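You operate a simulated robot arm through the tools that you are given. There is no shell and no other tool. Be economical: measure what you need, move in short steps, check, and stop when the job is done.

You are at the controls of a simulated robot arm. One attempt, no reset.

TASK
Press the red-sealed bearing into the roller on the press and put the roller back in its tray.
Fine: pull the plate out again by its knob; the other bearings stay.

It is judged by the outcome, as a careful person would: the job done as asked, and still so three seconds after it is handed in. It fails if anything else is knocked over, pushed out of place, dropped, spilled or broken.

THE ROBOT
A 6-joint arm with a two-finger parallel gripper, fixed in place. Base frame: the origin is at the foot of the arm, x ahead of it, y to its left, z up; the work surface is at about z = 0.885. Lengths are in m, angles in degrees, forces in N, time in s.
With the tool pointing down near the work surface it reaches from about 0.24 to 0.64 m from the base axis. Its first joint turns from -66.0 to 66.0 degrees. Payload 2.7 kg.
The TCP is the grasp point between the finger pads, 0.023 m short of the fingertips. In the tool frame z runs along the fingers and y along their closing line. The gripper opens to 0.094 m. The fingers are 0.038 m wide and 0.01 m thick; the gripper's body (0.054 by 0.096 m) begins 0.039 m behind the TCP.
Orientation is told as [roll, pitch, yaw] about the base's x, y, z axes, in that order, counted from this pose: with the fingers straight down and closing along the base's y, the tool's x points along the base's -x, its y along +y and its z along -z.

THE INTERFACE
- The arm moves only by the tool jog_arm. Its argument "rows" is a list of rows, each an object of numbers (a shift or turn left out is 0, a gripper value left out holds the last): "ax", "ay", "az": the turn, a rotation vector about the base's x, y, z in degrees; "x", "y", "z": the shift along the base's x, y, z in m; "fingers": the opening in per cent of the stroke, from 0 (shut) to 100 (fully open). In form: [{"ax": .., "ay": .., "az": .., "x": .., "y": .., "z": .., "fingers": ..}, ...]. A call has 1 to 20 rows; each row shifts and turns the commanded pose from where the row before left it. Each row takes 0.2 s and may step no farther than 0.05 m and 8.6 degrees from the row before; otherwise, or with a gripper value out of range, the whole call is refused. Where a pose cannot be reached the arm comes as near as it can. A force on the tool above 70 N (or 10 N above the force at the start of the call, whichever is more), or a blocked arm, ends the call early, and 0.2 s more pass. The fingers move at their own pace (about 0.045 m/s each) and stop on an object; they squeeze with about 41 N. The grip force told is the motor's: it shows also when the fingers shut on nothing. Time passes only in rows, and 0.2 s behind the last, so rows that do not move let the fingers close. It gives the time, the measured TCP pose, the force on the tool (base axes), the opening and the grip force at its end, in the units of the frame above (readings bear some noise), with the torque about the TCP (base axes, N m) and any sound that the robot's microphone picked up.
- Cameras (640 x 400 px; columns grow to the right, rows downward): "scene" is fixed at [0.0521, -0.4106, 1.4287]; the picture's right is [0.94, -0.33, 0.00], its down [-0.10, -0.27, -0.96] and it looks along [0.32, 0.90, -0.29] (base axes); focal length 309 px, centre (320, 200). "wrist" rides on the gripper at [0.087, 0.016, -0.074] in the tool frame; the picture's right is [-0.18, 0.98, 0.00], its down [-0.58, -0.11, -0.81] and it looks along [-0.79, -0.15, 0.59] (tool axes); focal length 243 px, centre (320, 200). There is no depth. A picture from a camera that has moved, and an enlarged one, comes with that camera's place and axes in the base frame and with its lens.
- camera(camera): a new picture of that camera. The clock stands still meanwhile.
- close_up(camera, box): a new picture of the part [left, top, right, bottom] of that camera's present view, enlarged. The clock stands still meanwhile.
- hand_in(): hands the job in; it is judged then, once.

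Go step by step. Nothing tells you positions but the pictures and the camera data: compare them with the known pose of the tool, close in by small moves and look again before you grip or let go. The budget is 120 turns and 84 pictures, counting those below and the enlarged ones. Unless the task says otherwise, let go and move clear before handing in, and close with one line.

The tools are called after "Request:" by a JSON object that holds its "method" and its "body". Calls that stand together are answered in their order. jog_arm: Moves the arm, as the interface text tells. Its arguments: {"type":"object","properties":{"rows":{"type":"array","items":{"type":"object","properties":{"ax":{"type":"number"},"ay":{"type":"number"},"az":{"type":"number"},"x":{"type":"number"},"y":{"type":"number"},"z":{"type":"number"},"fingers":{"type":"number"}}}}},"required":["rows"]} The other tools are called the same way: camera (camera) takes a picture; close_up (camera, box) takes an enlarged picture of a part of a camera's view; hand_in () hands the job in.

At the start:

```text
time: 0.0
tcp_pos: [0.2373, 0.1739, 1.3434]
tool_rot: [0.0, -0.1, 0.1]
force: [-0.2, -0.4, 0.9]
wrist_torque: [0.0, -0.01, -0.02]
width: 0.0939
finger_force: 0.0
```

scene: 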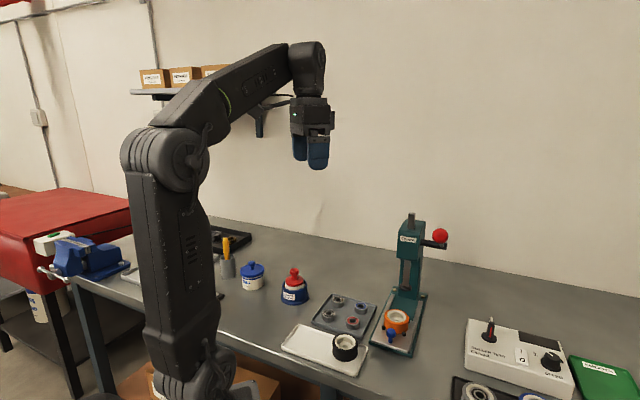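
wrist: 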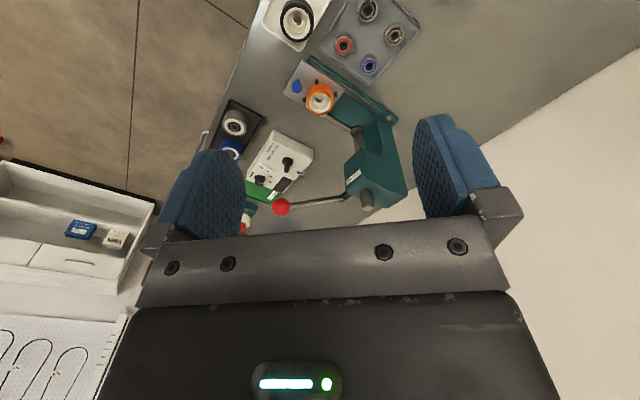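

I see an arbor press with an orange roller on a sliding plate (blue knob), a tray with four bearings, and a white tray holding another roller. I'll enlarge these parts first.

Request:
{"method": "close_up", "body": {"camera": "scene", "box": [270, 200, 470, 390]}}

Request:
{"method": "close_up", "body": {"camera": "wrist", "box": [220, 0, 440, 220]}}

```text
2.11 times, centred on (370, 295) of scene
camera zoom: at [0.0521, -0.4106, 1.4287], right [0.94, -0.33, 0.0], down [-0.1, -0.27, -0.96], along [0.32, 0.9, -0.29], focal length 651 px, centre (215, 0)
```

zoom: 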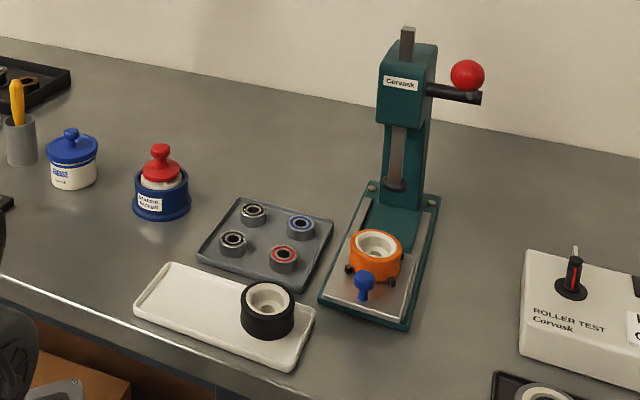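

```text
1.82 times, centred on (330, 110) of wrist
camera zoom: at [0.1492, 0.19, 1.4169], right [0.18, 0.98, 0.0], down [0.58, -0.11, 0.81], along [0.79, -0.15, -0.59], focal length 441 px, centre (302, 364)
```

zoom: 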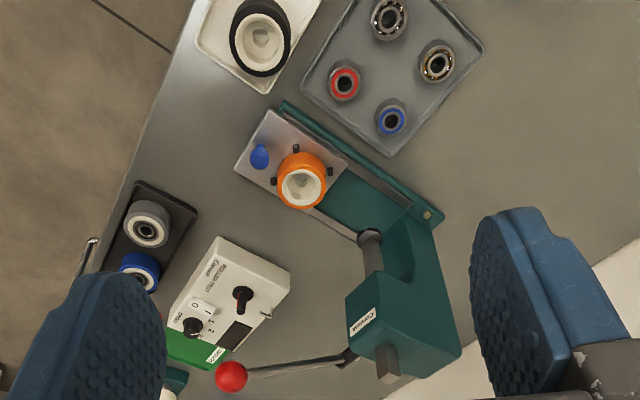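

The red bearing is near (0.354, 0.194), the orange roller near (0.438, 0.132), the ram near (0.52, 0.206) and the lever ball near (0.478, 0.058, 1.177). The press axis and the bearing tray lie at about 45°, so I'll move over the red bearing with yaw 45.

Request:
{"method": "jog_arm", "body": {"rows": [{"x": 0.0146, "y": 0.0026, "z": -0.036, "az": 5.6, "fingers": 60}, {"x": 0.0146, "y": 0.0026, "z": -0.036, "az": 5.6}, {"x": 0.0146, "y": 0.0026, "z": -0.036, "az": 5.6}, {"x": 0.0146, "y": 0.0026, "z": -0.036, "az": 5.6}, {"x": 0.0146, "y": 0.0026, "z": -0.036, "az": 5.6}, {"x": 0.0146, "y": 0.0026, "z": -0.036, "az": 5.6}, {"x": 0.0146, "y": 0.0026, "z": -0.036, "az": 5.6}, {"x": 0.0146, "y": 0.0026, "z": -0.036, "az": 5.7}, {}]}}

Request:
{"method": "camera", "body": {"camera": "wrist"}}

Request:
{"method": "camera", "body": {"camera": "scene"}}

```text
time: 2.0
tcp_pos: [0.3508, 0.1942, 1.0563]
tool_rot: [0.0, 0.0, 45.0]
force: [0.2, -0.6, 0.2]
wrist_torque: [0.0, 0.0, -0.02]
width: 0.0562
finger_force: 0.0
```

```text
79 pictures are left
camera wrist: at [0.2772, 0.1443, 1.131], right [-0.57, 0.82, 0.0], down [0.49, 0.33, 0.81], along [0.67, 0.46, -0.59], focal length 243 px, centre (320, 200)
```

wrist: 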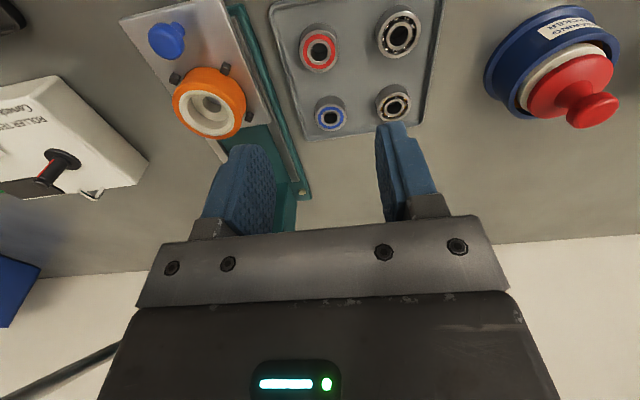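

```text
78 pictures are left
```

scene: 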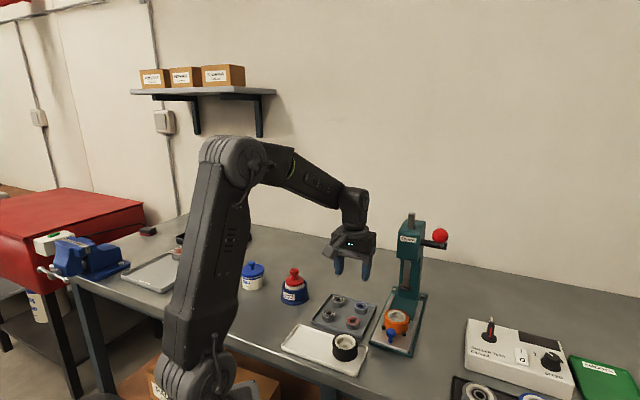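

Red bearing estimated at (0.355, 0.197). I'll zoom in for size and detail.

Request:
{"method": "close_up", "body": {"camera": "wrist", "box": [240, 0, 440, 125]}}

Request:
{"method": "close_up", "body": {"camera": "wrist", "box": [120, 0, 320, 200]}}

Request:
{"method": "close_up", "body": {"camera": "scene", "box": [300, 280, 430, 375]}}

Request:
{"method": "close_up", "body": {"camera": "scene", "box": [440, 310, 640, 400]}}

```text
3.20 times, centred on (340, 62) of wrist
camera zoom: at [0.2772, 0.1443, 1.131], right [-0.57, 0.82, 0.0], down [0.49, 0.33, 0.81], along [0.67, 0.46, -0.59], focal length 776 px, centre (256, 640)
```

zoom: 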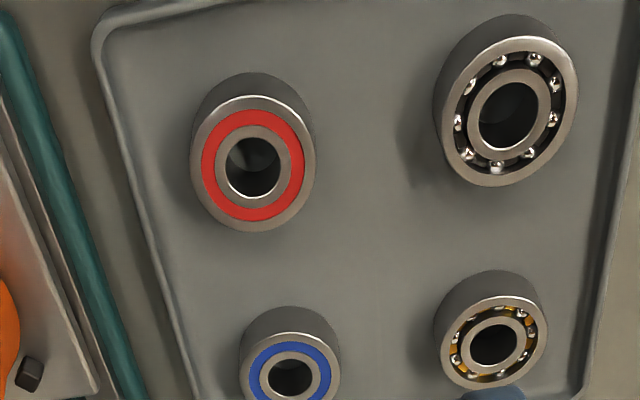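

```text
2.00 times, centred on (220, 100) of wrist
camera zoom: at [0.2772, 0.1443, 1.131], right [-0.57, 0.82, 0.0], down [0.49, 0.33, 0.81], along [0.67, 0.46, -0.59], focal length 485 px, centre (520, 400)
```

zoom: 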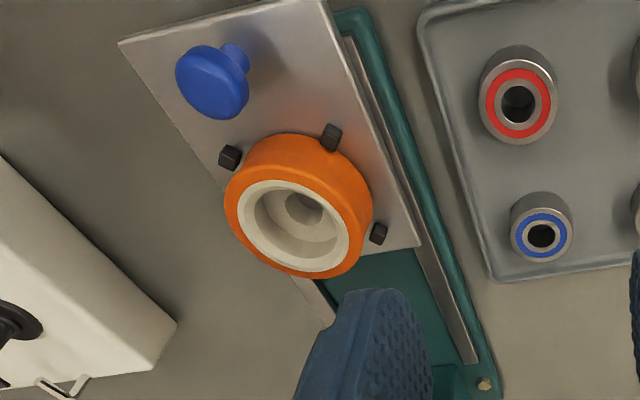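

```text
4.21 times, centred on (365, 328) of scene
camera zoom: at [0.0521, -0.4106, 1.4287], right [0.94, -0.33, 0.0], down [-0.1, -0.27, -0.96], along [0.32, 0.9, -0.29], focal length 1302 px, centre (130, -337)
```

zoom: 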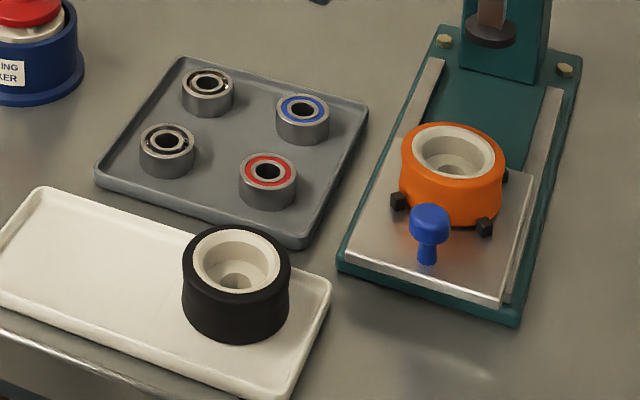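

```text
3.20 times, centred on (540, 355) of scene
camera zoom: at [0.0521, -0.4106, 1.4287], right [0.94, -0.33, 0.0], down [-0.1, -0.27, -0.96], along [0.32, 0.9, -0.29], focal length 989 px, centre (-384, -296)
```

zoom: 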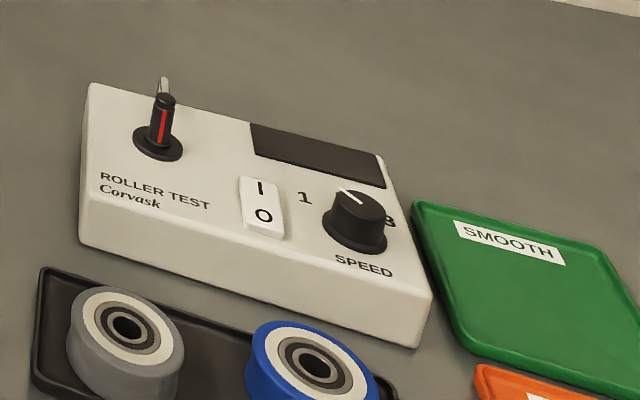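

The white tray, next to the unfinished black roller, is where the orange roller belongs. Next I'll lower over the red bearing and look again.

Request:
{"method": "jog_arm", "body": {"rows": [{"x": 0.001, "y": 0.001, "z": -0.03, "fingers": 48}, {"x": 0.001, "y": 0.002, "z": -0.03}, {"z": -0.02}, {}]}}

Request:
{"method": "camera", "body": {"camera": "wrist"}}

Request:
{"method": "close_up", "body": {"camera": "scene", "box": [300, 240, 430, 375]}}

```text
time: 3.0
tcp_pos: [0.3562, 0.1971, 0.9726]
tool_rot: [0.0, -0.2, 45.0]
force: [0.2, 0.5, 0.0]
wrist_torque: [-0.02, -0.01, -0.01]
width: 0.0451
finger_force: 0.0
```

```text
73 pictures are left
camera wrist: at [0.283, 0.1476, 1.047], right [-0.56, 0.83, 0.0], down [0.49, 0.33, 0.81], along [0.67, 0.46, -0.59], focal length 243 px, centre (320, 200)
```

wrist: 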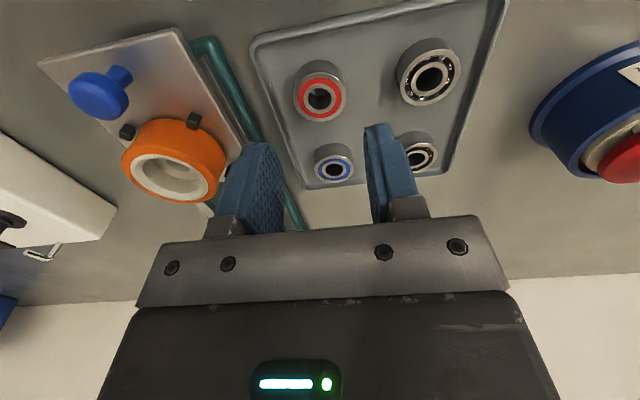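

```text
2.96 times, centred on (365, 308) of scene
camera zoom: at [0.0521, -0.4106, 1.4287], right [0.94, -0.33, 0.0], down [-0.1, -0.27, -0.96], along [0.32, 0.9, -0.29], focal length 916 px, centre (187, -118)
```

zoom: 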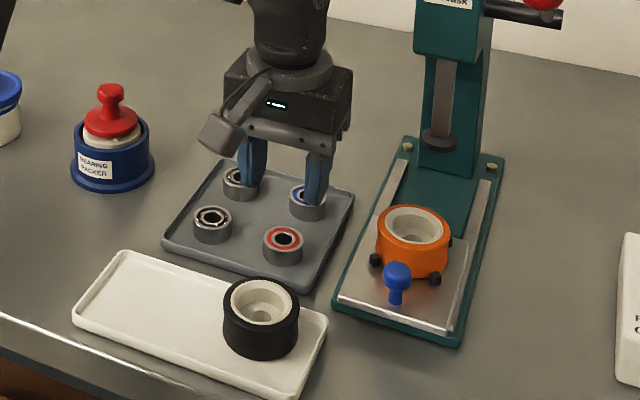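

Two wrist views put the bearing at (0.354, 0.1975) with its top at about z 0.904. I'll go straight down to TCP z 0.919.

Request:
{"method": "jog_arm", "body": {"rows": [{"x": -0.002, "z": -0.02}, {"z": -0.02}, {"z": -0.013}, {}]}}

Request:
{"method": "camera", "body": {"camera": "wrist"}}

Request:
{"method": "close_up", "body": {"camera": "scene", "box": [310, 270, 410, 350]}}

```text
time: 4.0
tcp_pos: [0.3517, 0.2006, 0.9226]
tool_rot: [-0.1, -0.3, 45.0]
force: [-4.2, -6.5, 29.0]
wrist_torque: [-0.63, -0.42, -0.2]
width: 0.0466
finger_force: 1.4
```

```text
71 pictures are left
camera wrist: at [0.2783, 0.1505, 0.9971], right [-0.56, 0.83, 0.0], down [0.48, 0.33, 0.81], along [0.67, 0.46, -0.59], focal length 243 px, centre (320, 200)
```

wrist: 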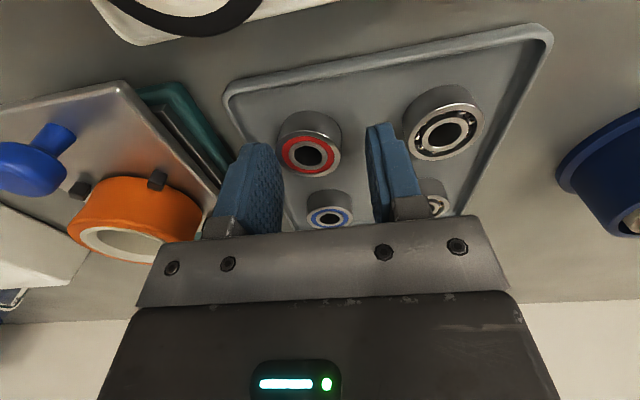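

```text
5.00 times, centred on (360, 310) of scene
camera zoom: at [0.0517, -0.411, 1.4286], right [0.94, -0.33, 0.0], down [-0.1, -0.27, -0.96], along [0.32, 0.9, -0.29], focal length 1546 px, centre (120, -350)
```

zoom: 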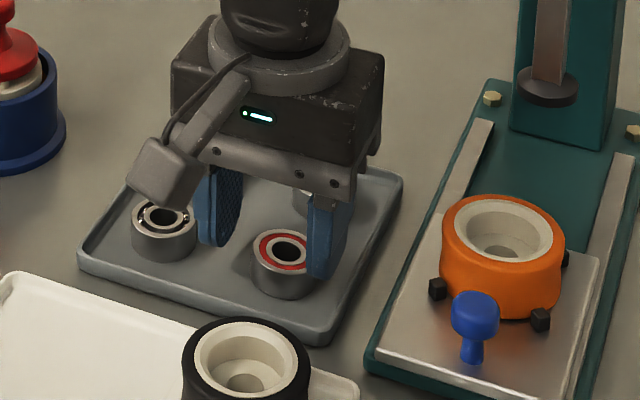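

The tool met something at 29 N, most likely the press-side finger on the tray rim. I'll back up, narrow the opening and re-centre.

Request:
{"method": "jog_arm", "body": {"rows": [{"z": 0.025, "fingers": 43}, {}]}}

Request:
{"method": "close_up", "body": {"camera": "wrist", "box": [200, 40, 500, 240]}}

Request:
{"method": "close_up", "body": {"camera": "scene", "box": [310, 270, 410, 350]}}

```text
time: 4.6
tcp_pos: [0.3496, 0.1995, 0.9459]
tool_rot: [0.0, 0.0, 45.1]
force: [-0.6, 0.4, -0.1]
wrist_torque: [0.0, -0.02, -0.06]
width: 0.0404
finger_force: 0.1
```

```text
2.00 times, centred on (350, 140) of wrist
camera zoom: at [0.2769, 0.1512, 1.021], right [-0.56, 0.83, 0.0], down [0.49, 0.33, 0.81], along [0.67, 0.45, -0.59], focal length 485 px, centre (260, 320)
```

zoom: 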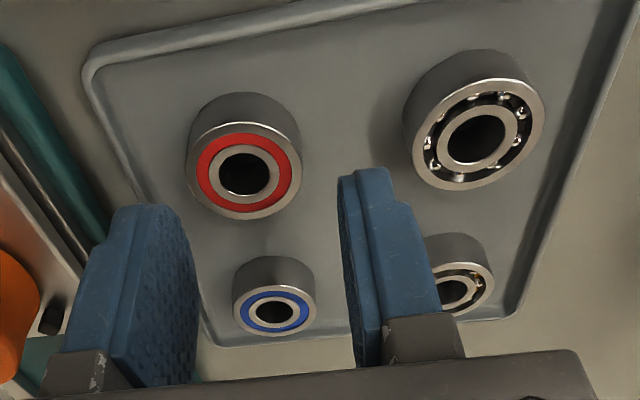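

```text
5.00 times, centred on (360, 310) of scene
camera zoom: at [0.0521, -0.4106, 1.4287], right [0.94, -0.33, 0.0], down [-0.1, -0.27, -0.96], along [0.32, 0.9, -0.29], focal length 1546 px, centre (120, -350)
```

zoom: 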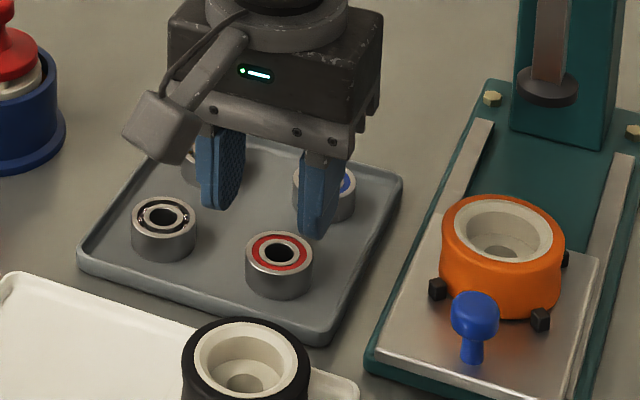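

Centre offset is about 4 mm along the closing line. I'll correct it and go down carefully with the narrower opening.

Request:
{"method": "jog_arm", "body": {"rows": [{"x": 0.002, "y": -0.0026}, {"z": -0.012}, {"z": -0.01}, {}]}}

Request:
{"method": "close_up", "body": {"camera": "wrist", "box": [200, 60, 500, 260]}}

Request:
{"method": "close_up", "body": {"camera": "scene", "box": [310, 270, 410, 350]}}

```text
time: 5.6
tcp_pos: [0.3545, 0.1959, 0.9238]
tool_rot: [0.1, 0.0, 45.0]
force: [0.2, -0.3, 0.7]
wrist_torque: [0.01, 0.0, 0.0]
width: 0.0404
finger_force: 0.1
```

```text
2.00 times, centred on (350, 160) of wrist
camera zoom: at [0.2804, 0.1468, 0.9992], right [-0.56, 0.83, 0.0], down [0.49, 0.33, 0.81], along [0.67, 0.46, -0.59], focal length 485 px, centre (260, 280)
```

zoom: 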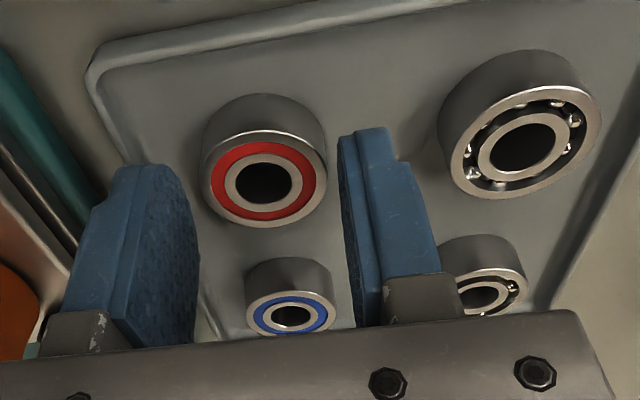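

```text
5.00 times, centred on (360, 310) of scene
camera zoom: at [0.0521, -0.4106, 1.4287], right [0.94, -0.33, 0.0], down [-0.1, -0.27, -0.96], along [0.32, 0.9, -0.29], focal length 1546 px, centre (120, -350)
```

zoom: 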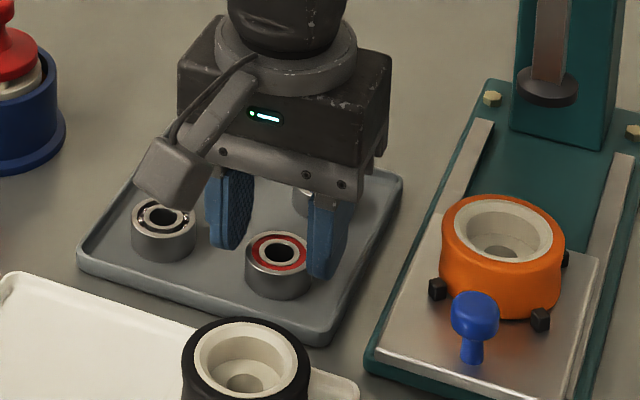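

Clear this time, with no force. I'll lower 4 mm more for a better bite, then close.

Request:
{"method": "jog_arm", "body": {"rows": [{"z": -0.004}, {"fingers": 25}, {}, {}]}}

Request:
{"method": "close_up", "body": {"camera": "wrist", "box": [200, 60, 500, 260]}}

```text
time: 6.6
tcp_pos: [0.3553, 0.196, 0.9205]
tool_rot: [0.0, -0.1, 44.9]
force: [-1.0, 0.4, 4.5]
wrist_torque: [0.07, 0.12, 0.04]
width: 0.0333
finger_force: 41.3
```

```text
2.00 times, centred on (350, 160) of wrist
camera zoom: at [0.2812, 0.1462, 0.9952], right [-0.56, 0.83, 0.0], down [0.49, 0.33, 0.81], along [0.67, 0.46, -0.59], focal length 485 px, centre (260, 280)
```

zoom: 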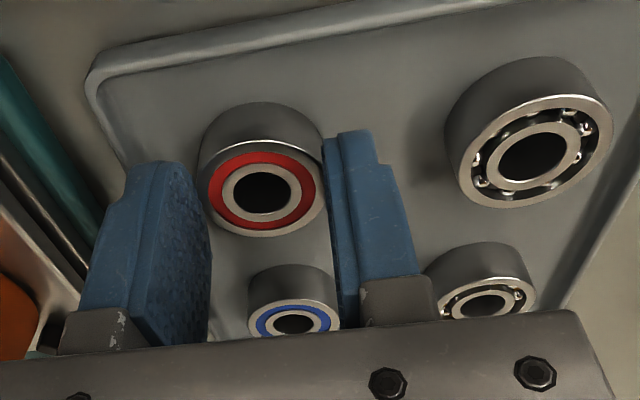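

Gripped at 33 mm width. I'll lift and look before carrying it over.

Request:
{"method": "jog_arm", "body": {"rows": [{"z": 0.02}, {"z": 0.04}, {"z": 0.04}, {}]}}

Request:
{"method": "camera", "body": {"camera": "wrist"}}

Request:
{"method": "close_up", "body": {"camera": "scene", "box": [300, 190, 500, 350]}}

```text
time: 7.6
tcp_pos: [0.3515, 0.1939, 1.0188]
tool_rot: [0.0, -0.1, 44.9]
force: [-0.2, -0.4, -1.0]
wrist_torque: [0.04, 0.0, -0.03]
width: 0.0331
finger_force: 41.3
```

```text
64 pictures are left
camera wrist: at [0.2784, 0.145, 1.0931], right [-0.56, 0.83, 0.0], down [0.49, 0.33, 0.81], along [0.67, 0.46, -0.59], focal length 243 px, centre (320, 200)
```

wrist: 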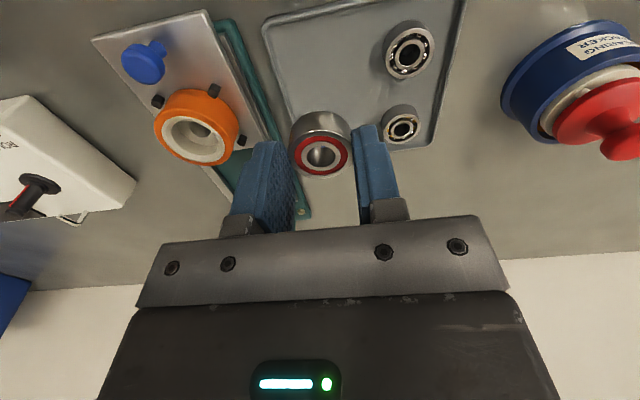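

```text
2.50 times, centred on (400, 270) of scene
camera zoom: at [0.0521, -0.4106, 1.4287], right [0.94, -0.33, 0.0], down [-0.1, -0.27, -0.96], along [0.32, 0.9, -0.29], focal length 773 px, centre (120, 25)
```

zoom: 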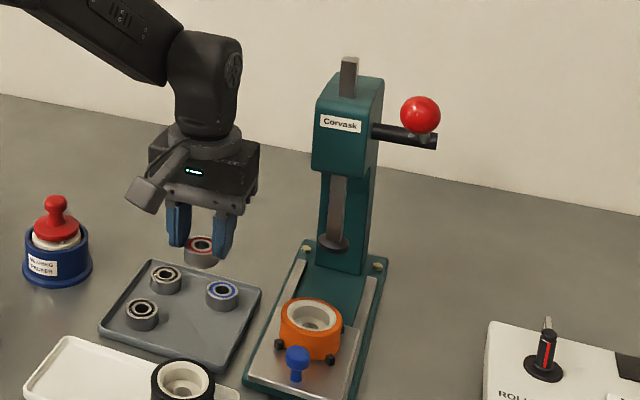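

Bearing held level at the tips. I'll carry it over the orange roller at this height and look.

Request:
{"method": "jog_arm", "body": {"rows": [{"x": 0.022, "y": -0.015}, {"x": 0.022, "y": -0.015}, {"x": 0.022, "y": -0.015}, {"x": 0.02, "y": -0.014}, {}]}}

Request:
{"method": "camera", "body": {"camera": "wrist"}}

Request:
{"method": "close_up", "body": {"camera": "scene", "box": [340, 200, 480, 360]}}

```text
time: 8.8
tcp_pos: [0.4386, 0.1343, 1.0186]
tool_rot: [-0.1, 0.0, 45.0]
force: [-0.8, 0.8, -0.5]
wrist_torque: [0.02, 0.01, -0.02]
width: 0.0334
finger_force: 41.5
```

```text
62 pictures are left
camera wrist: at [0.3655, 0.0848, 1.0943], right [-0.56, 0.83, 0.0], down [0.49, 0.33, 0.81], along [0.67, 0.46, -0.59], focal length 243 px, centre (320, 200)
```

wrist: 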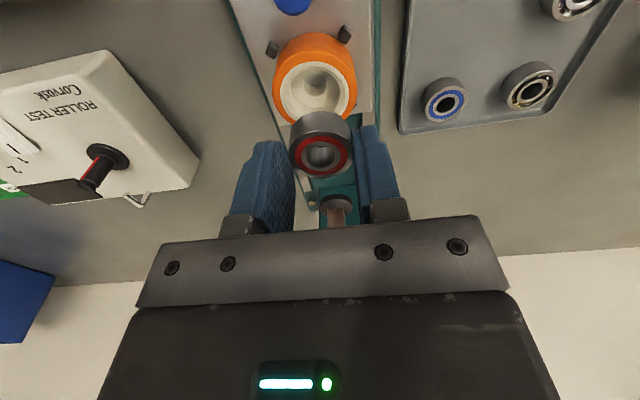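

```text
2.50 times, centred on (410, 280) of scene
camera zoom: at [0.0521, -0.4106, 1.4287], right [0.94, -0.33, 0.0], down [-0.1, -0.27, -0.96], along [0.32, 0.9, -0.29], focal length 773 px, centre (95, 0)
```

zoom: 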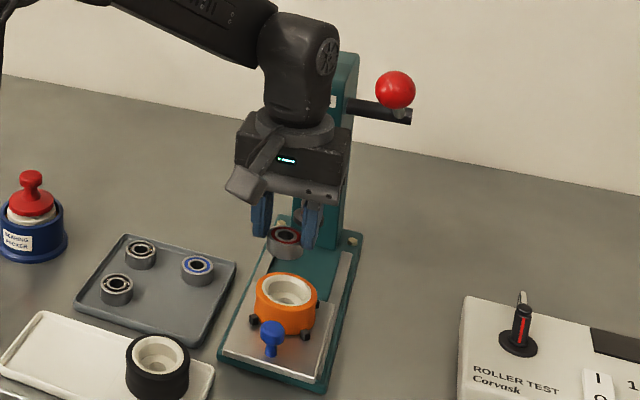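

Let me enlarge the wrist view to measure roller and bearing centres.

Request:
{"method": "close_up", "body": {"camera": "wrist", "box": [220, 20, 420, 220]}}

```text
2.00 times, centred on (320, 120) of wrist
camera zoom: at [0.3655, 0.0848, 1.0943], right [-0.56, 0.83, 0.0], down [0.49, 0.33, 0.81], along [0.67, 0.46, -0.59], focal length 485 px, centre (320, 360)
```

zoom: 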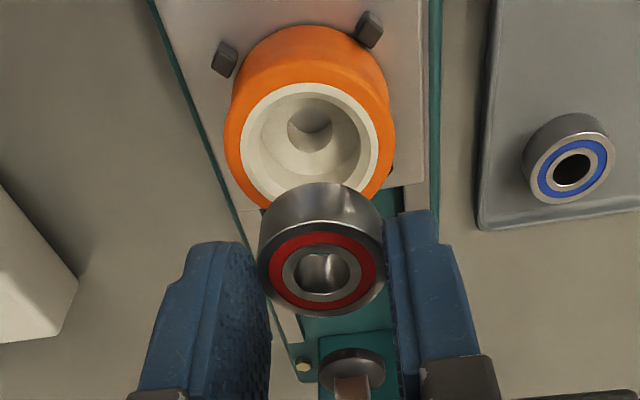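

Roller centre measures about (0.442, 0.134), top z about 0.94. The bearing must go +4.5 mm in x and −1 mm in y. I'll correct and lower to about 1 cm above the rim.

Request:
{"method": "jog_arm", "body": {"rows": [{"x": 0.0045, "y": -0.0012, "z": -0.015}, {"z": -0.02}, {}]}}

Request:
{"method": "close_up", "body": {"camera": "wrist", "box": [220, 40, 420, 240]}}

Request:
{"method": "close_up", "body": {"camera": "scene", "box": [360, 250, 440, 350]}}

```text
time: 9.6
tcp_pos: [0.4439, 0.1324, 0.9834]
tool_rot: [0.0, -0.1, 45.0]
force: [-0.2, 0.2, -0.9]
wrist_torque: [-0.05, 0.02, 0.0]
width: 0.0333
finger_force: 40.5
```

```text
2.00 times, centred on (320, 140) of wrist
camera zoom: at [0.3713, 0.0834, 1.0586], right [-0.56, 0.83, 0.0], down [0.49, 0.33, 0.81], along [0.67, 0.46, -0.59], focal length 485 px, centre (320, 320)
```

zoom: 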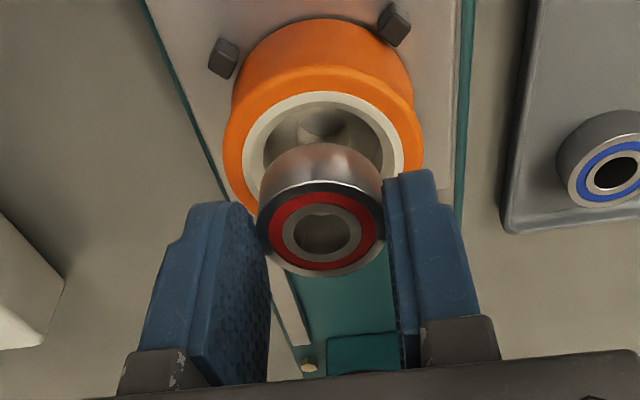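

```text
4.00 times, centred on (400, 300) of scene
camera zoom: at [0.0521, -0.4106, 1.4287], right [0.94, -0.33, 0.0], down [-0.1, -0.27, -0.96], along [0.32, 0.9, -0.29], focal length 1237 px, centre (0, -200)
```

zoom: 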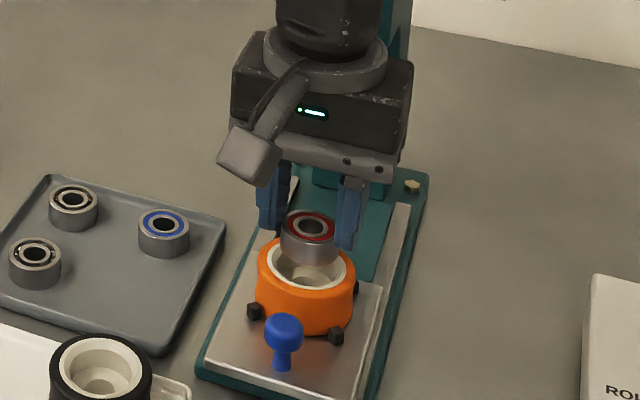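

Wrist and scene views agree that the bearing sits about 4 mm too far back along the press axis and is otherwise centred. I'll correct that and look again slightly lower.

Request:
{"method": "jog_arm", "body": {"rows": [{"x": -0.0027, "y": -0.0027}, {"z": -0.004}, {}]}}

Request:
{"method": "close_up", "body": {"camera": "wrist", "box": [250, 70, 400, 190]}}

Request:
{"method": "close_up", "body": {"camera": "scene", "box": [370, 280, 430, 330]}}

```text
time: 10.4
tcp_pos: [0.4428, 0.1312, 0.9807]
tool_rot: [0.0, 0.0, 45.0]
force: [-0.6, -0.7, 0.0]
wrist_torque: [0.03, 0.0, -0.01]
width: 0.0334
finger_force: 40.9
```

```text
3.33 times, centred on (325, 130) of wrist
camera zoom: at [0.3697, 0.0819, 1.0553], right [-0.56, 0.83, 0.0], down [0.49, 0.33, 0.81], along [0.67, 0.46, -0.59], focal length 809 px, centre (303, 433)
```

zoom: 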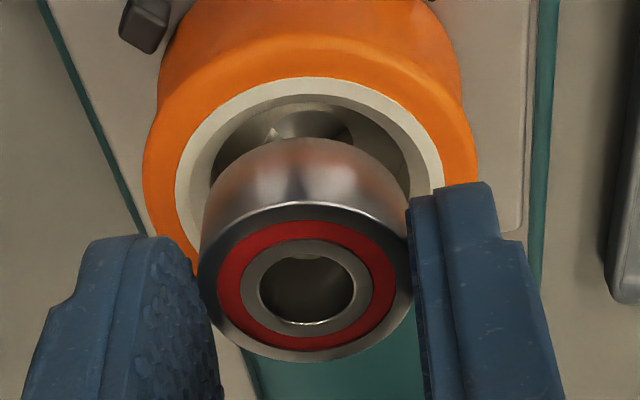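

```text
8.00 times, centred on (400, 305) of scene
camera zoom: at [0.0521, -0.4106, 1.4287], right [0.94, -0.33, 0.0], down [-0.1, -0.27, -0.96], along [0.32, 0.9, -0.29], focal length 2473 px, centre (-320, -640)
```

zoom: 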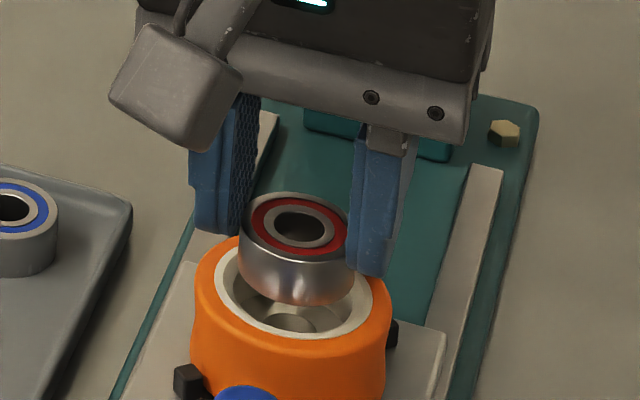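

Nearly aligned; remaining doubt is about 2–3 mm along the press axis. I'll lower 3 mm and re-measure.

Request:
{"method": "jog_arm", "body": {"rows": [{"x": -0.001, "y": -0.001, "z": -0.003}, {}]}}

Request:
{"method": "close_up", "body": {"camera": "wrist", "box": [250, 70, 400, 190]}}

Request:
{"method": "close_up", "body": {"camera": "scene", "box": [370, 280, 430, 330]}}

```text
time: 11.0
tcp_pos: [0.442, 0.1297, 0.9784]
tool_rot: [0.0, 0.0, 44.9]
force: [-0.4, 0.3, -0.2]
wrist_torque: [0.01, 0.02, 0.01]
width: 0.0334
finger_force: 40.7
```

```text
3.33 times, centred on (325, 130) of wrist
camera zoom: at [0.3684, 0.0806, 1.0522], right [-0.56, 0.83, 0.0], down [0.49, 0.33, 0.81], along [0.67, 0.46, -0.59], focal length 809 px, centre (303, 433)
```

zoom: 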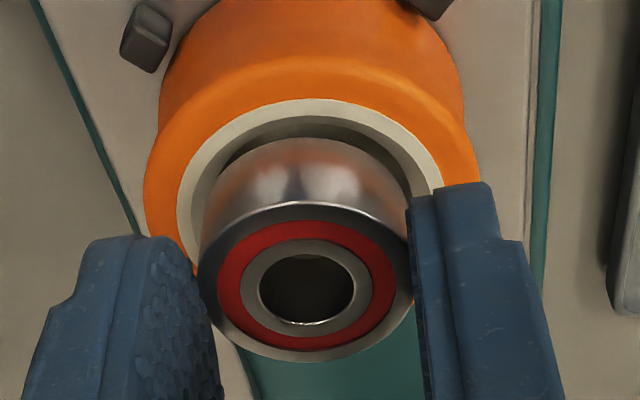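

```text
8.00 times, centred on (400, 305) of scene
camera zoom: at [0.0521, -0.4106, 1.4287], right [0.94, -0.33, 0.0], down [-0.1, -0.27, -0.96], along [0.32, 0.9, -0.29], focal length 2473 px, centre (-320, -640)
```

zoom: 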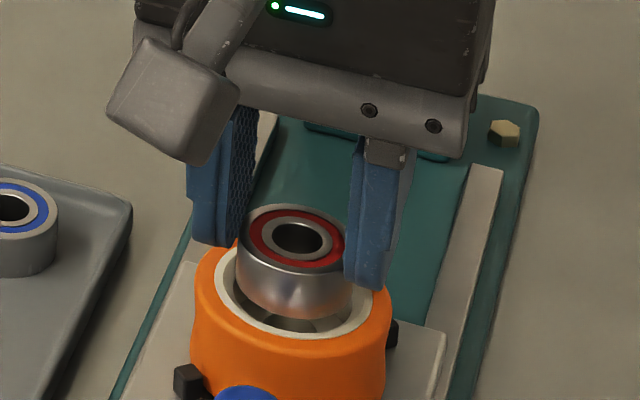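

Left-right is centred. I'll shift 1 mm more toward the front and lower gently until contact.

Request:
{"method": "jog_arm", "body": {"rows": [{"x": -0.0007, "y": -0.0007, "z": -0.002}, {}, {"z": -0.002}, {}]}}

Request:
{"method": "close_up", "body": {"camera": "wrist", "box": [250, 70, 400, 190]}}

Request:
{"method": "close_up", "body": {"camera": "scene", "box": [370, 280, 430, 330]}}

```text
time: 12.0
tcp_pos: [0.442, 0.1293, 0.9733]
tool_rot: [-0.1, 0.0, 44.9]
force: [0.5, -0.4, -0.5]
wrist_torque: [0.0, 0.02, 0.05]
width: 0.0337
finger_force: 41.3
```

```text
3.33 times, centred on (325, 130) of wrist
camera zoom: at [0.368, 0.0805, 1.0481], right [-0.56, 0.83, 0.0], down [0.49, 0.33, 0.81], along [0.67, 0.46, -0.59], focal length 809 px, centre (303, 433)
```

zoom: 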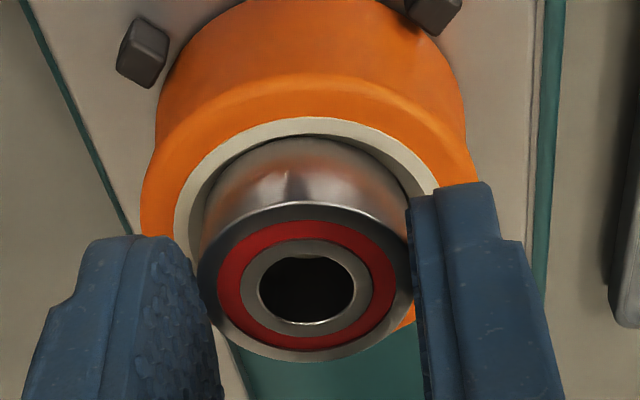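

```text
8.00 times, centred on (400, 305) of scene
camera zoom: at [0.0521, -0.4106, 1.4287], right [0.94, -0.33, 0.0], down [-0.1, -0.27, -0.96], along [0.32, 0.9, -0.29], focal length 2473 px, centre (-320, -640)
```

zoom: 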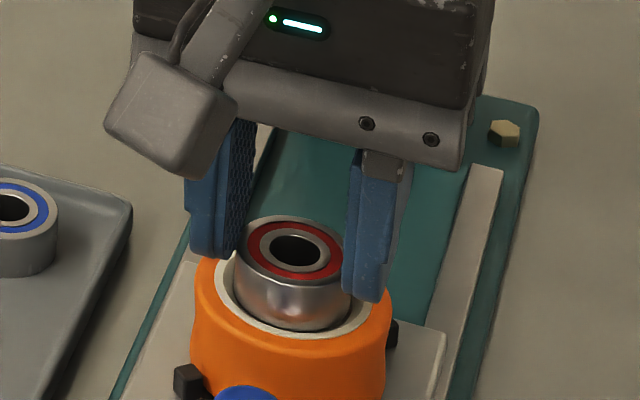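

Bearing now looks concentric and at the rim level or just inside, still no force. Lowering further in small steps.

Request:
{"method": "jog_arm", "body": {"rows": [{"x": 0.0005, "z": -0.0015}, {}, {"z": -0.0015}, {}]}}

Request:
{"method": "close_up", "body": {"camera": "wrist", "box": [250, 70, 400, 190]}}

Request:
{"method": "close_up", "body": {"camera": "scene", "box": [370, 280, 430, 330]}}

```text
time: 13.0
tcp_pos: [0.4417, 0.1297, 0.9712]
tool_rot: [-0.1, -0.2, 45.0]
force: [1.7, 1.3, 5.6]
wrist_torque: [-0.03, -0.01, -0.01]
width: 0.0332
finger_force: 41.3
```

```text
3.33 times, centred on (325, 130) of wrist
camera zoom: at [0.3685, 0.0806, 1.0463], right [-0.56, 0.83, 0.0], down [0.49, 0.33, 0.81], along [0.67, 0.46, -0.59], focal length 809 px, centre (303, 433)
```

zoom: 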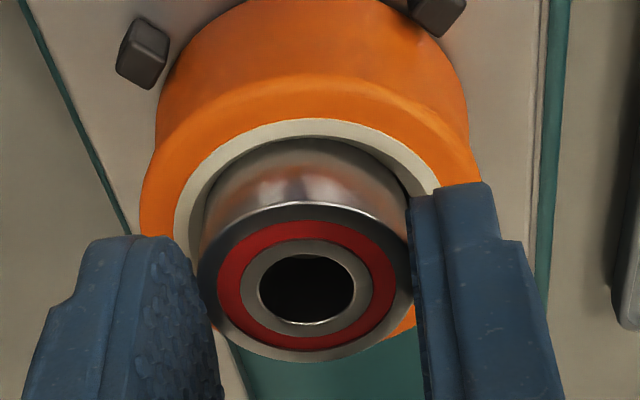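

```text
8.00 times, centred on (400, 305) of scene
camera zoom: at [0.0521, -0.4106, 1.4287], right [0.94, -0.33, 0.0], down [-0.1, -0.27, -0.96], along [0.32, 0.9, -0.29], focal length 2473 px, centre (-320, -640)
```

zoom: 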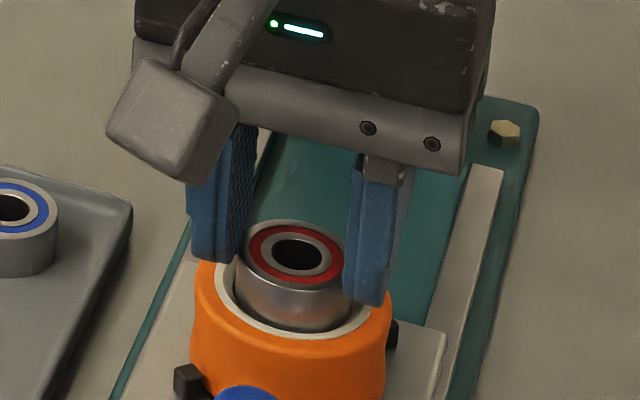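

Contact at about 5 N, with a slight sideways push toward the back. I'll nudge 0.7 mm that way and press lightly to seat it in the lead-in.

Request:
{"method": "jog_arm", "body": {"rows": [{"x": 0.0006, "y": 0.0004}, {"z": -0.001}, {}]}}

```text
time: 13.8
tcp_pos: [0.4426, 0.1318, 0.9702]
tool_rot: [0.0, -0.2, 45.0]
force: [1.6, 1.2, 6.7]
wrist_torque: [-0.03, -0.05, -0.04]
width: 0.0335
finger_force: 41.0
```

Request:
{"method": "jog_arm", "body": {"rows": [{"x": 0.0008, "y": 0.0006}, {"z": -0.001}, {}]}}

Request:
{"method": "close_up", "body": {"camera": "wrist", "box": [250, 70, 400, 190]}}

Request:
{"method": "close_up", "body": {"camera": "scene", "box": [370, 280, 430, 330]}}

```text
time: 14.6
tcp_pos: [0.4447, 0.1324, 0.9701]
tool_rot: [-0.1, -0.2, 45.1]
force: [-0.3, 1.1, 14.6]
wrist_torque: [-0.11, 0.09, 0.01]
width: 0.0332
finger_force: 40.7
```

```text
3.33 times, centred on (325, 130) of wrist
camera zoom: at [0.3704, 0.0826, 1.0441], right [-0.56, 0.83, 0.0], down [0.49, 0.33, 0.81], along [0.67, 0.46, -0.59], focal length 809 px, centre (303, 433)
```

zoom: 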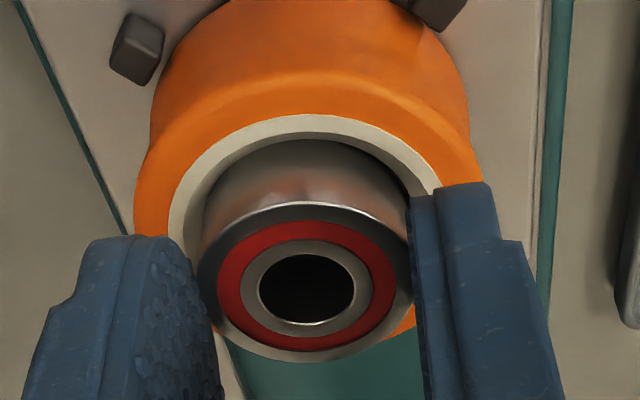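

```text
8.00 times, centred on (400, 305) of scene
camera zoom: at [0.0519, -0.4106, 1.4287], right [0.94, -0.33, 0.0], down [-0.1, -0.27, -0.96], along [0.32, 0.9, -0.29], focal length 2473 px, centre (-320, -640)
```

zoom: 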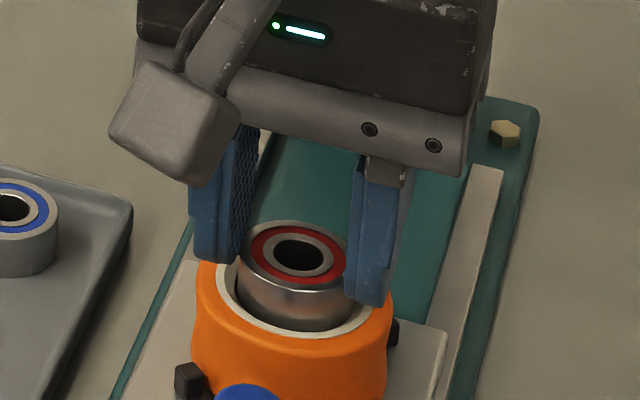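

Resting firmly with no side force. I'll relieve the push, open the fingers and look at how it sits.

Request:
{"method": "jog_arm", "body": {"rows": [{"x": -0.0003, "y": -0.0003, "z": 0.0012}, {"fingers": 48}, {}, {"z": 0.025}, {"z": 0.03}, {}]}}

Request:
{"method": "close_up", "body": {"camera": "wrist", "box": [250, 40, 400, 160]}}

Request:
{"method": "close_up", "body": {"camera": "scene", "box": [370, 280, 430, 330]}}

```text
time: 16.0
tcp_pos: [0.4428, 0.1317, 1.0265]
tool_rot: [0.1, 0.0, 45.0]
force: [0.1, -0.6, -0.1]
wrist_torque: [-0.03, 0.0, -0.04]
width: 0.0452
finger_force: 0.1
```

```text
3.33 times, centred on (325, 100) of wrist
camera zoom: at [0.3693, 0.0826, 1.1007], right [-0.56, 0.83, 0.0], down [0.49, 0.33, 0.81], along [0.67, 0.46, -0.59], focal length 809 px, centre (303, 533)
```

zoom: 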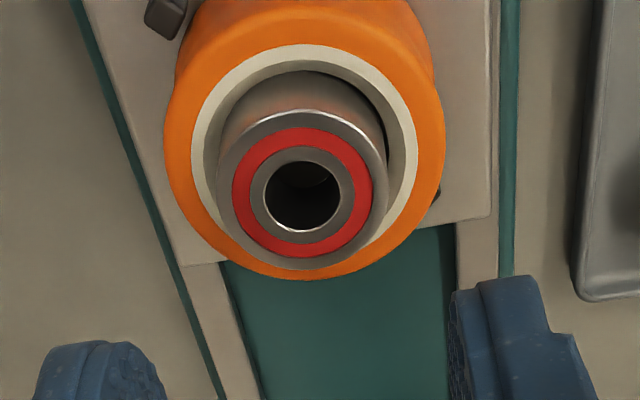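

```text
8.00 times, centred on (400, 305) of scene
camera zoom: at [0.0521, -0.4106, 1.4287], right [0.94, -0.33, 0.0], down [-0.1, -0.27, -0.96], along [0.32, 0.9, -0.29], focal length 2473 px, centre (-320, -640)
```

zoom: 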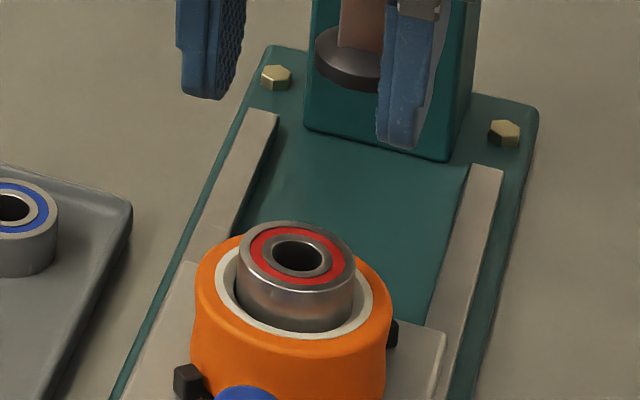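

The bearing sits centred in the roller mouth. The press head overhangs to about 45 mm in front of the ram, so I'll push the plate by its knob with the tool tilted 35°. First I back off and tilt.

Request:
{"method": "jog_arm", "body": {"rows": [{"x": -0.024, "y": -0.022}, {"x": -0.024, "y": -0.022}, {"x": -0.025, "y": -0.023}, {"ax": 4.95, "ay": -4.95}, {"ax": 4.95, "ay": -4.95}, {"ax": 4.95, "ay": -4.95}, {"ax": 4.95, "ay": -4.95}, {"ax": 4.95, "ay": -4.95}, {}]}}

Request:
{"method": "camera", "body": {"camera": "wrist"}}

Request:
{"method": "camera", "body": {"camera": "scene"}}

```text
time: 18.0
tcp_pos: [0.3696, 0.063, 1.0262]
tool_rot: [0.0, -35.1, 44.9]
force: [-0.1, -0.5, 1.0]
wrist_torque: [-0.01, 0.01, 0.02]
width: 0.0452
finger_force: 0.0
```

```text
45 pictures are left
camera wrist: at [0.2773, -0.0054, 1.0368], right [-0.59, 0.8, 0.11], down [0.09, -0.07, 0.99], along [0.8, 0.59, -0.03], focal length 243 px, centre (320, 200)
```

wrist: 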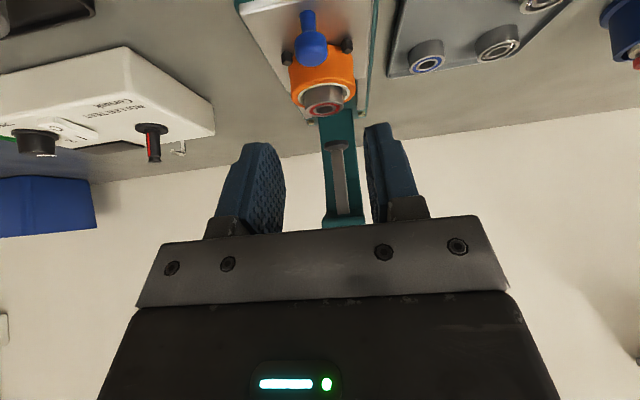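

```text
44 pictures are left
```

scene: 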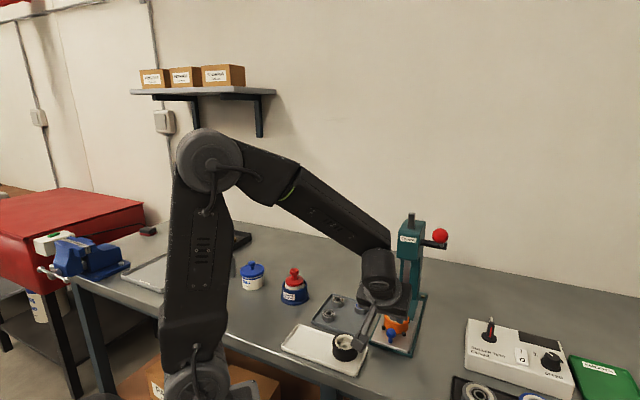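

Good axial view: knob, roller and ram line up. I'll check the height clearance between the bearing top and the ram.

Request:
{"method": "close_up", "body": {"camera": "wrist", "box": [250, 0, 400, 180]}}

Request:
{"method": "close_up", "body": {"camera": "scene", "box": [340, 200, 460, 360]}}

```text
2.22 times, centred on (325, 90) of wrist
camera zoom: at [0.2773, -0.0054, 1.0368], right [-0.59, 0.8, 0.11], down [0.09, -0.07, 0.99], along [0.8, 0.59, -0.03], focal length 539 px, centre (309, 444)
```

zoom: 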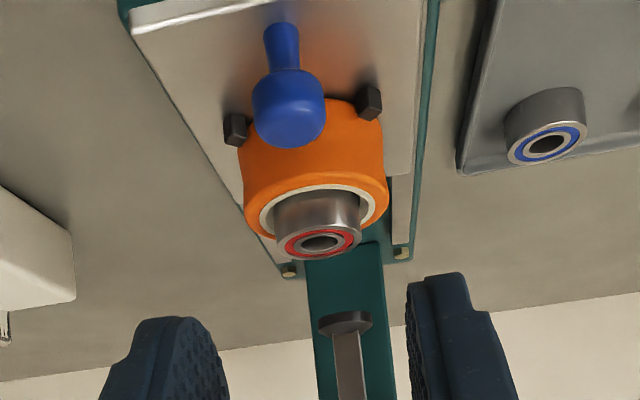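

```text
2.50 times, centred on (400, 280) of scene
camera zoom: at [0.0521, -0.4106, 1.4287], right [0.94, -0.33, 0.0], down [-0.1, -0.27, -0.96], along [0.32, 0.9, -0.29], focal length 773 px, centre (120, 0)
```

zoom: 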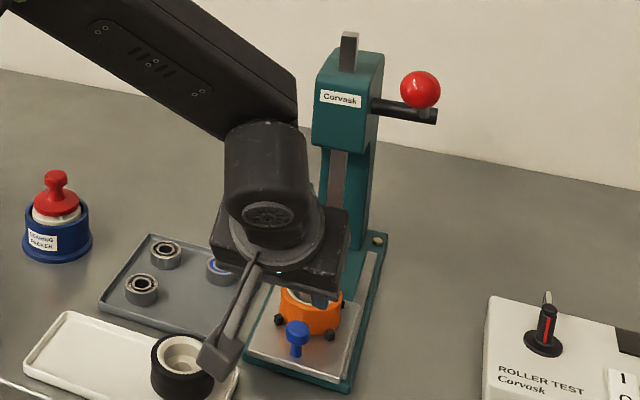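

Clearance looks like about 5 mm. The knob is at about (0.406, 0.096, 0.928); I'll approach along the tool axis to about 5 cm away.

Request:
{"method": "jog_arm", "body": {"rows": [{"x": 0.0065, "y": 0.0041, "z": -0.0245}, {"x": 0.0065, "y": 0.0041, "z": -0.0245}, {}]}}

Request:
{"method": "camera", "body": {"camera": "wrist"}}

Request:
{"method": "close_up", "body": {"camera": "scene", "box": [340, 280, 440, 360]}}

```text
time: 18.8
tcp_pos: [0.3836, 0.0734, 0.9771]
tool_rot: [0.0, -35.0, 44.9]
force: [0.1, 0.1, -0.5]
wrist_torque: [-0.01, 0.01, 0.01]
width: 0.045
finger_force: 0.1
```

```text
41 pictures are left
camera wrist: at [0.2918, 0.0046, 0.9883], right [-0.59, 0.8, 0.11], down [0.09, -0.07, 0.99], along [0.8, 0.59, -0.03], focal length 243 px, centre (320, 200)
```

wrist: 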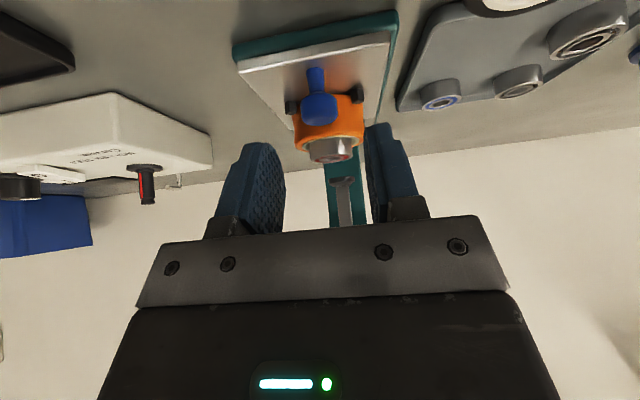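

```text
5.00 times, centred on (390, 320) of scene
camera zoom: at [0.0521, -0.4106, 1.4287], right [0.94, -0.33, 0.0], down [-0.1, -0.27, -0.96], along [0.32, 0.9, -0.29], focal length 1546 px, centre (-30, -400)
```

zoom: 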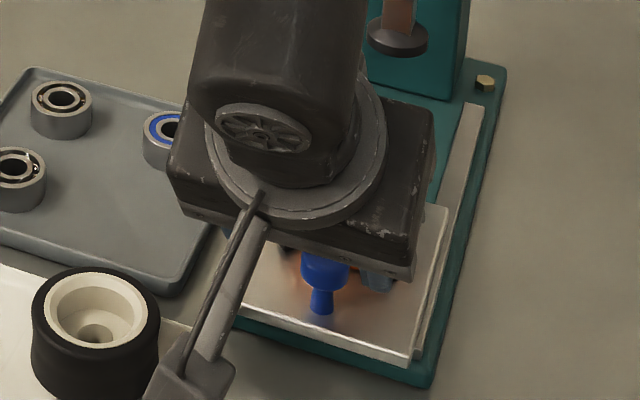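

Triangulated knob head: (0.4058, 0.0957, 0.9276), plate top about 0.903. I'll move in so the knob lies near the fingertips.

Request:
{"method": "jog_arm", "body": {"rows": [{"x": 0.0052, "y": 0.0052, "z": -0.0121, "fingers": 42}, {"x": 0.0052, "y": 0.0052, "z": -0.0121}, {"x": 0.005, "y": 0.005, "z": -0.0121}, {}]}}

Request:
{"method": "close_up", "body": {"camera": "wrist", "box": [220, 80, 420, 240]}}

```text
time: 19.8
tcp_pos: [0.3981, 0.088, 0.94]
tool_rot: [0.0, -35.2, 45.1]
force: [-0.3, 0.2, -0.8]
wrist_torque: [0.03, 0.0, -0.01]
width: 0.0395
finger_force: 0.0
```

```text
2.50 times, centred on (320, 160) of wrist
camera zoom: at [0.3061, 0.0193, 0.951], right [-0.59, 0.8, 0.11], down [0.09, -0.07, 0.99], along [0.8, 0.59, -0.03], focal length 606 px, centre (320, 300)
```

zoom: 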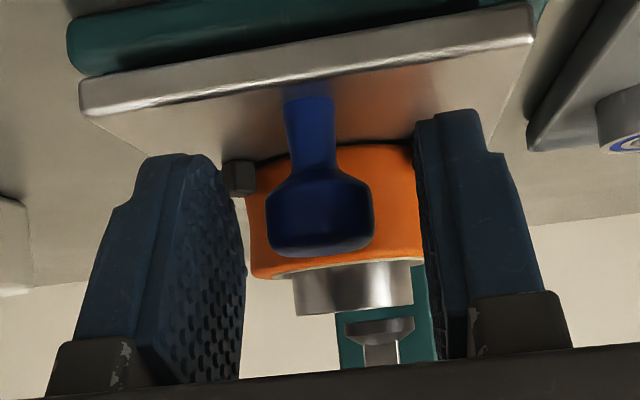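

Knob is well between the fingers. The camera is level with the ram foot, so I'll zoom on the ram/bearing clearance while closing.

Request:
{"method": "jog_arm", "body": {"rows": [{"fingers": 10}, {}, {}]}}

Request:
{"method": "close_up", "body": {"camera": "wrist", "box": [280, 130, 370, 220]}}

```text
time: 20.6
tcp_pos: [0.3998, 0.0872, 0.9397]
tool_rot: [-0.1, -35.0, 44.9]
force: [4.1, -0.7, -4.2]
wrist_torque: [-0.08, -0.1, -0.03]
width: 0.0212
finger_force: 45.1
```

```text
4.44 times, centred on (325, 175) of wrist
camera zoom: at [0.3062, 0.0191, 0.951], right [-0.59, 0.8, 0.11], down [0.09, -0.07, 0.99], along [0.8, 0.59, -0.03], focal length 1078 px, centre (298, 311)
```

zoom: 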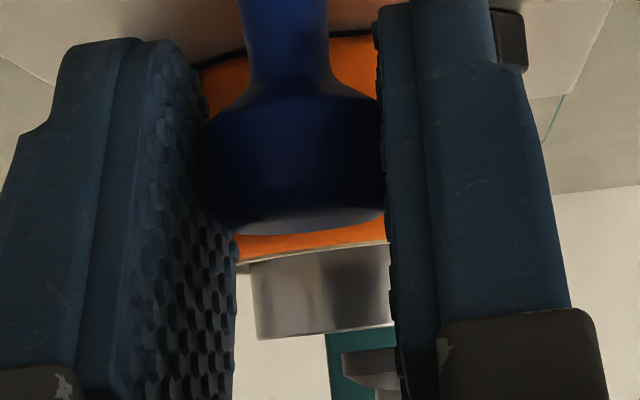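

About 4 mm clearance, good. Knob gripped; now push the plate in along (0.707, 0.707).

Request:
{"method": "jog_arm", "body": {"rows": [{"x": 0.007, "y": 0.007}, {"x": 0.01, "y": 0.01}, {"x": 0.01, "y": 0.01}, {"x": 0.01, "y": 0.01}, {}]}}

Request:
{"method": "close_up", "body": {"camera": "scene", "box": [340, 200, 460, 360]}}

```text
time: 21.8
tcp_pos: [0.4365, 0.1236, 0.9398]
tool_rot: [-0.2, -35.3, 44.8]
force: [3.7, -3.8, 9.7]
wrist_torque: [-0.1, -0.04, -0.04]
width: 0.0212
finger_force: 44.9
```

```text
2.50 times, centred on (400, 280) of scene
camera zoom: at [0.0521, -0.4107, 1.4287], right [0.94, -0.33, 0.0], down [-0.1, -0.27, -0.96], along [0.32, 0.9, -0.29], focal length 773 px, centre (120, 0)
```

zoom: 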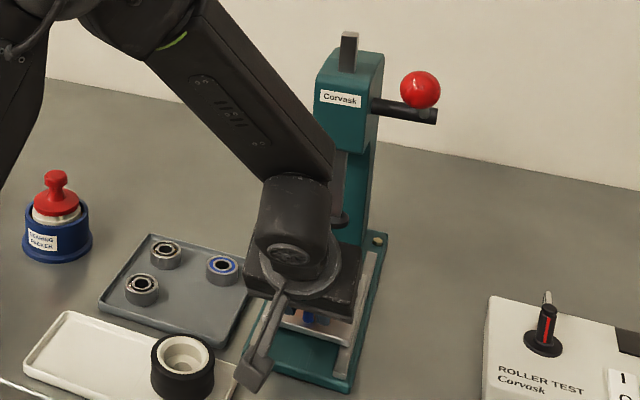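

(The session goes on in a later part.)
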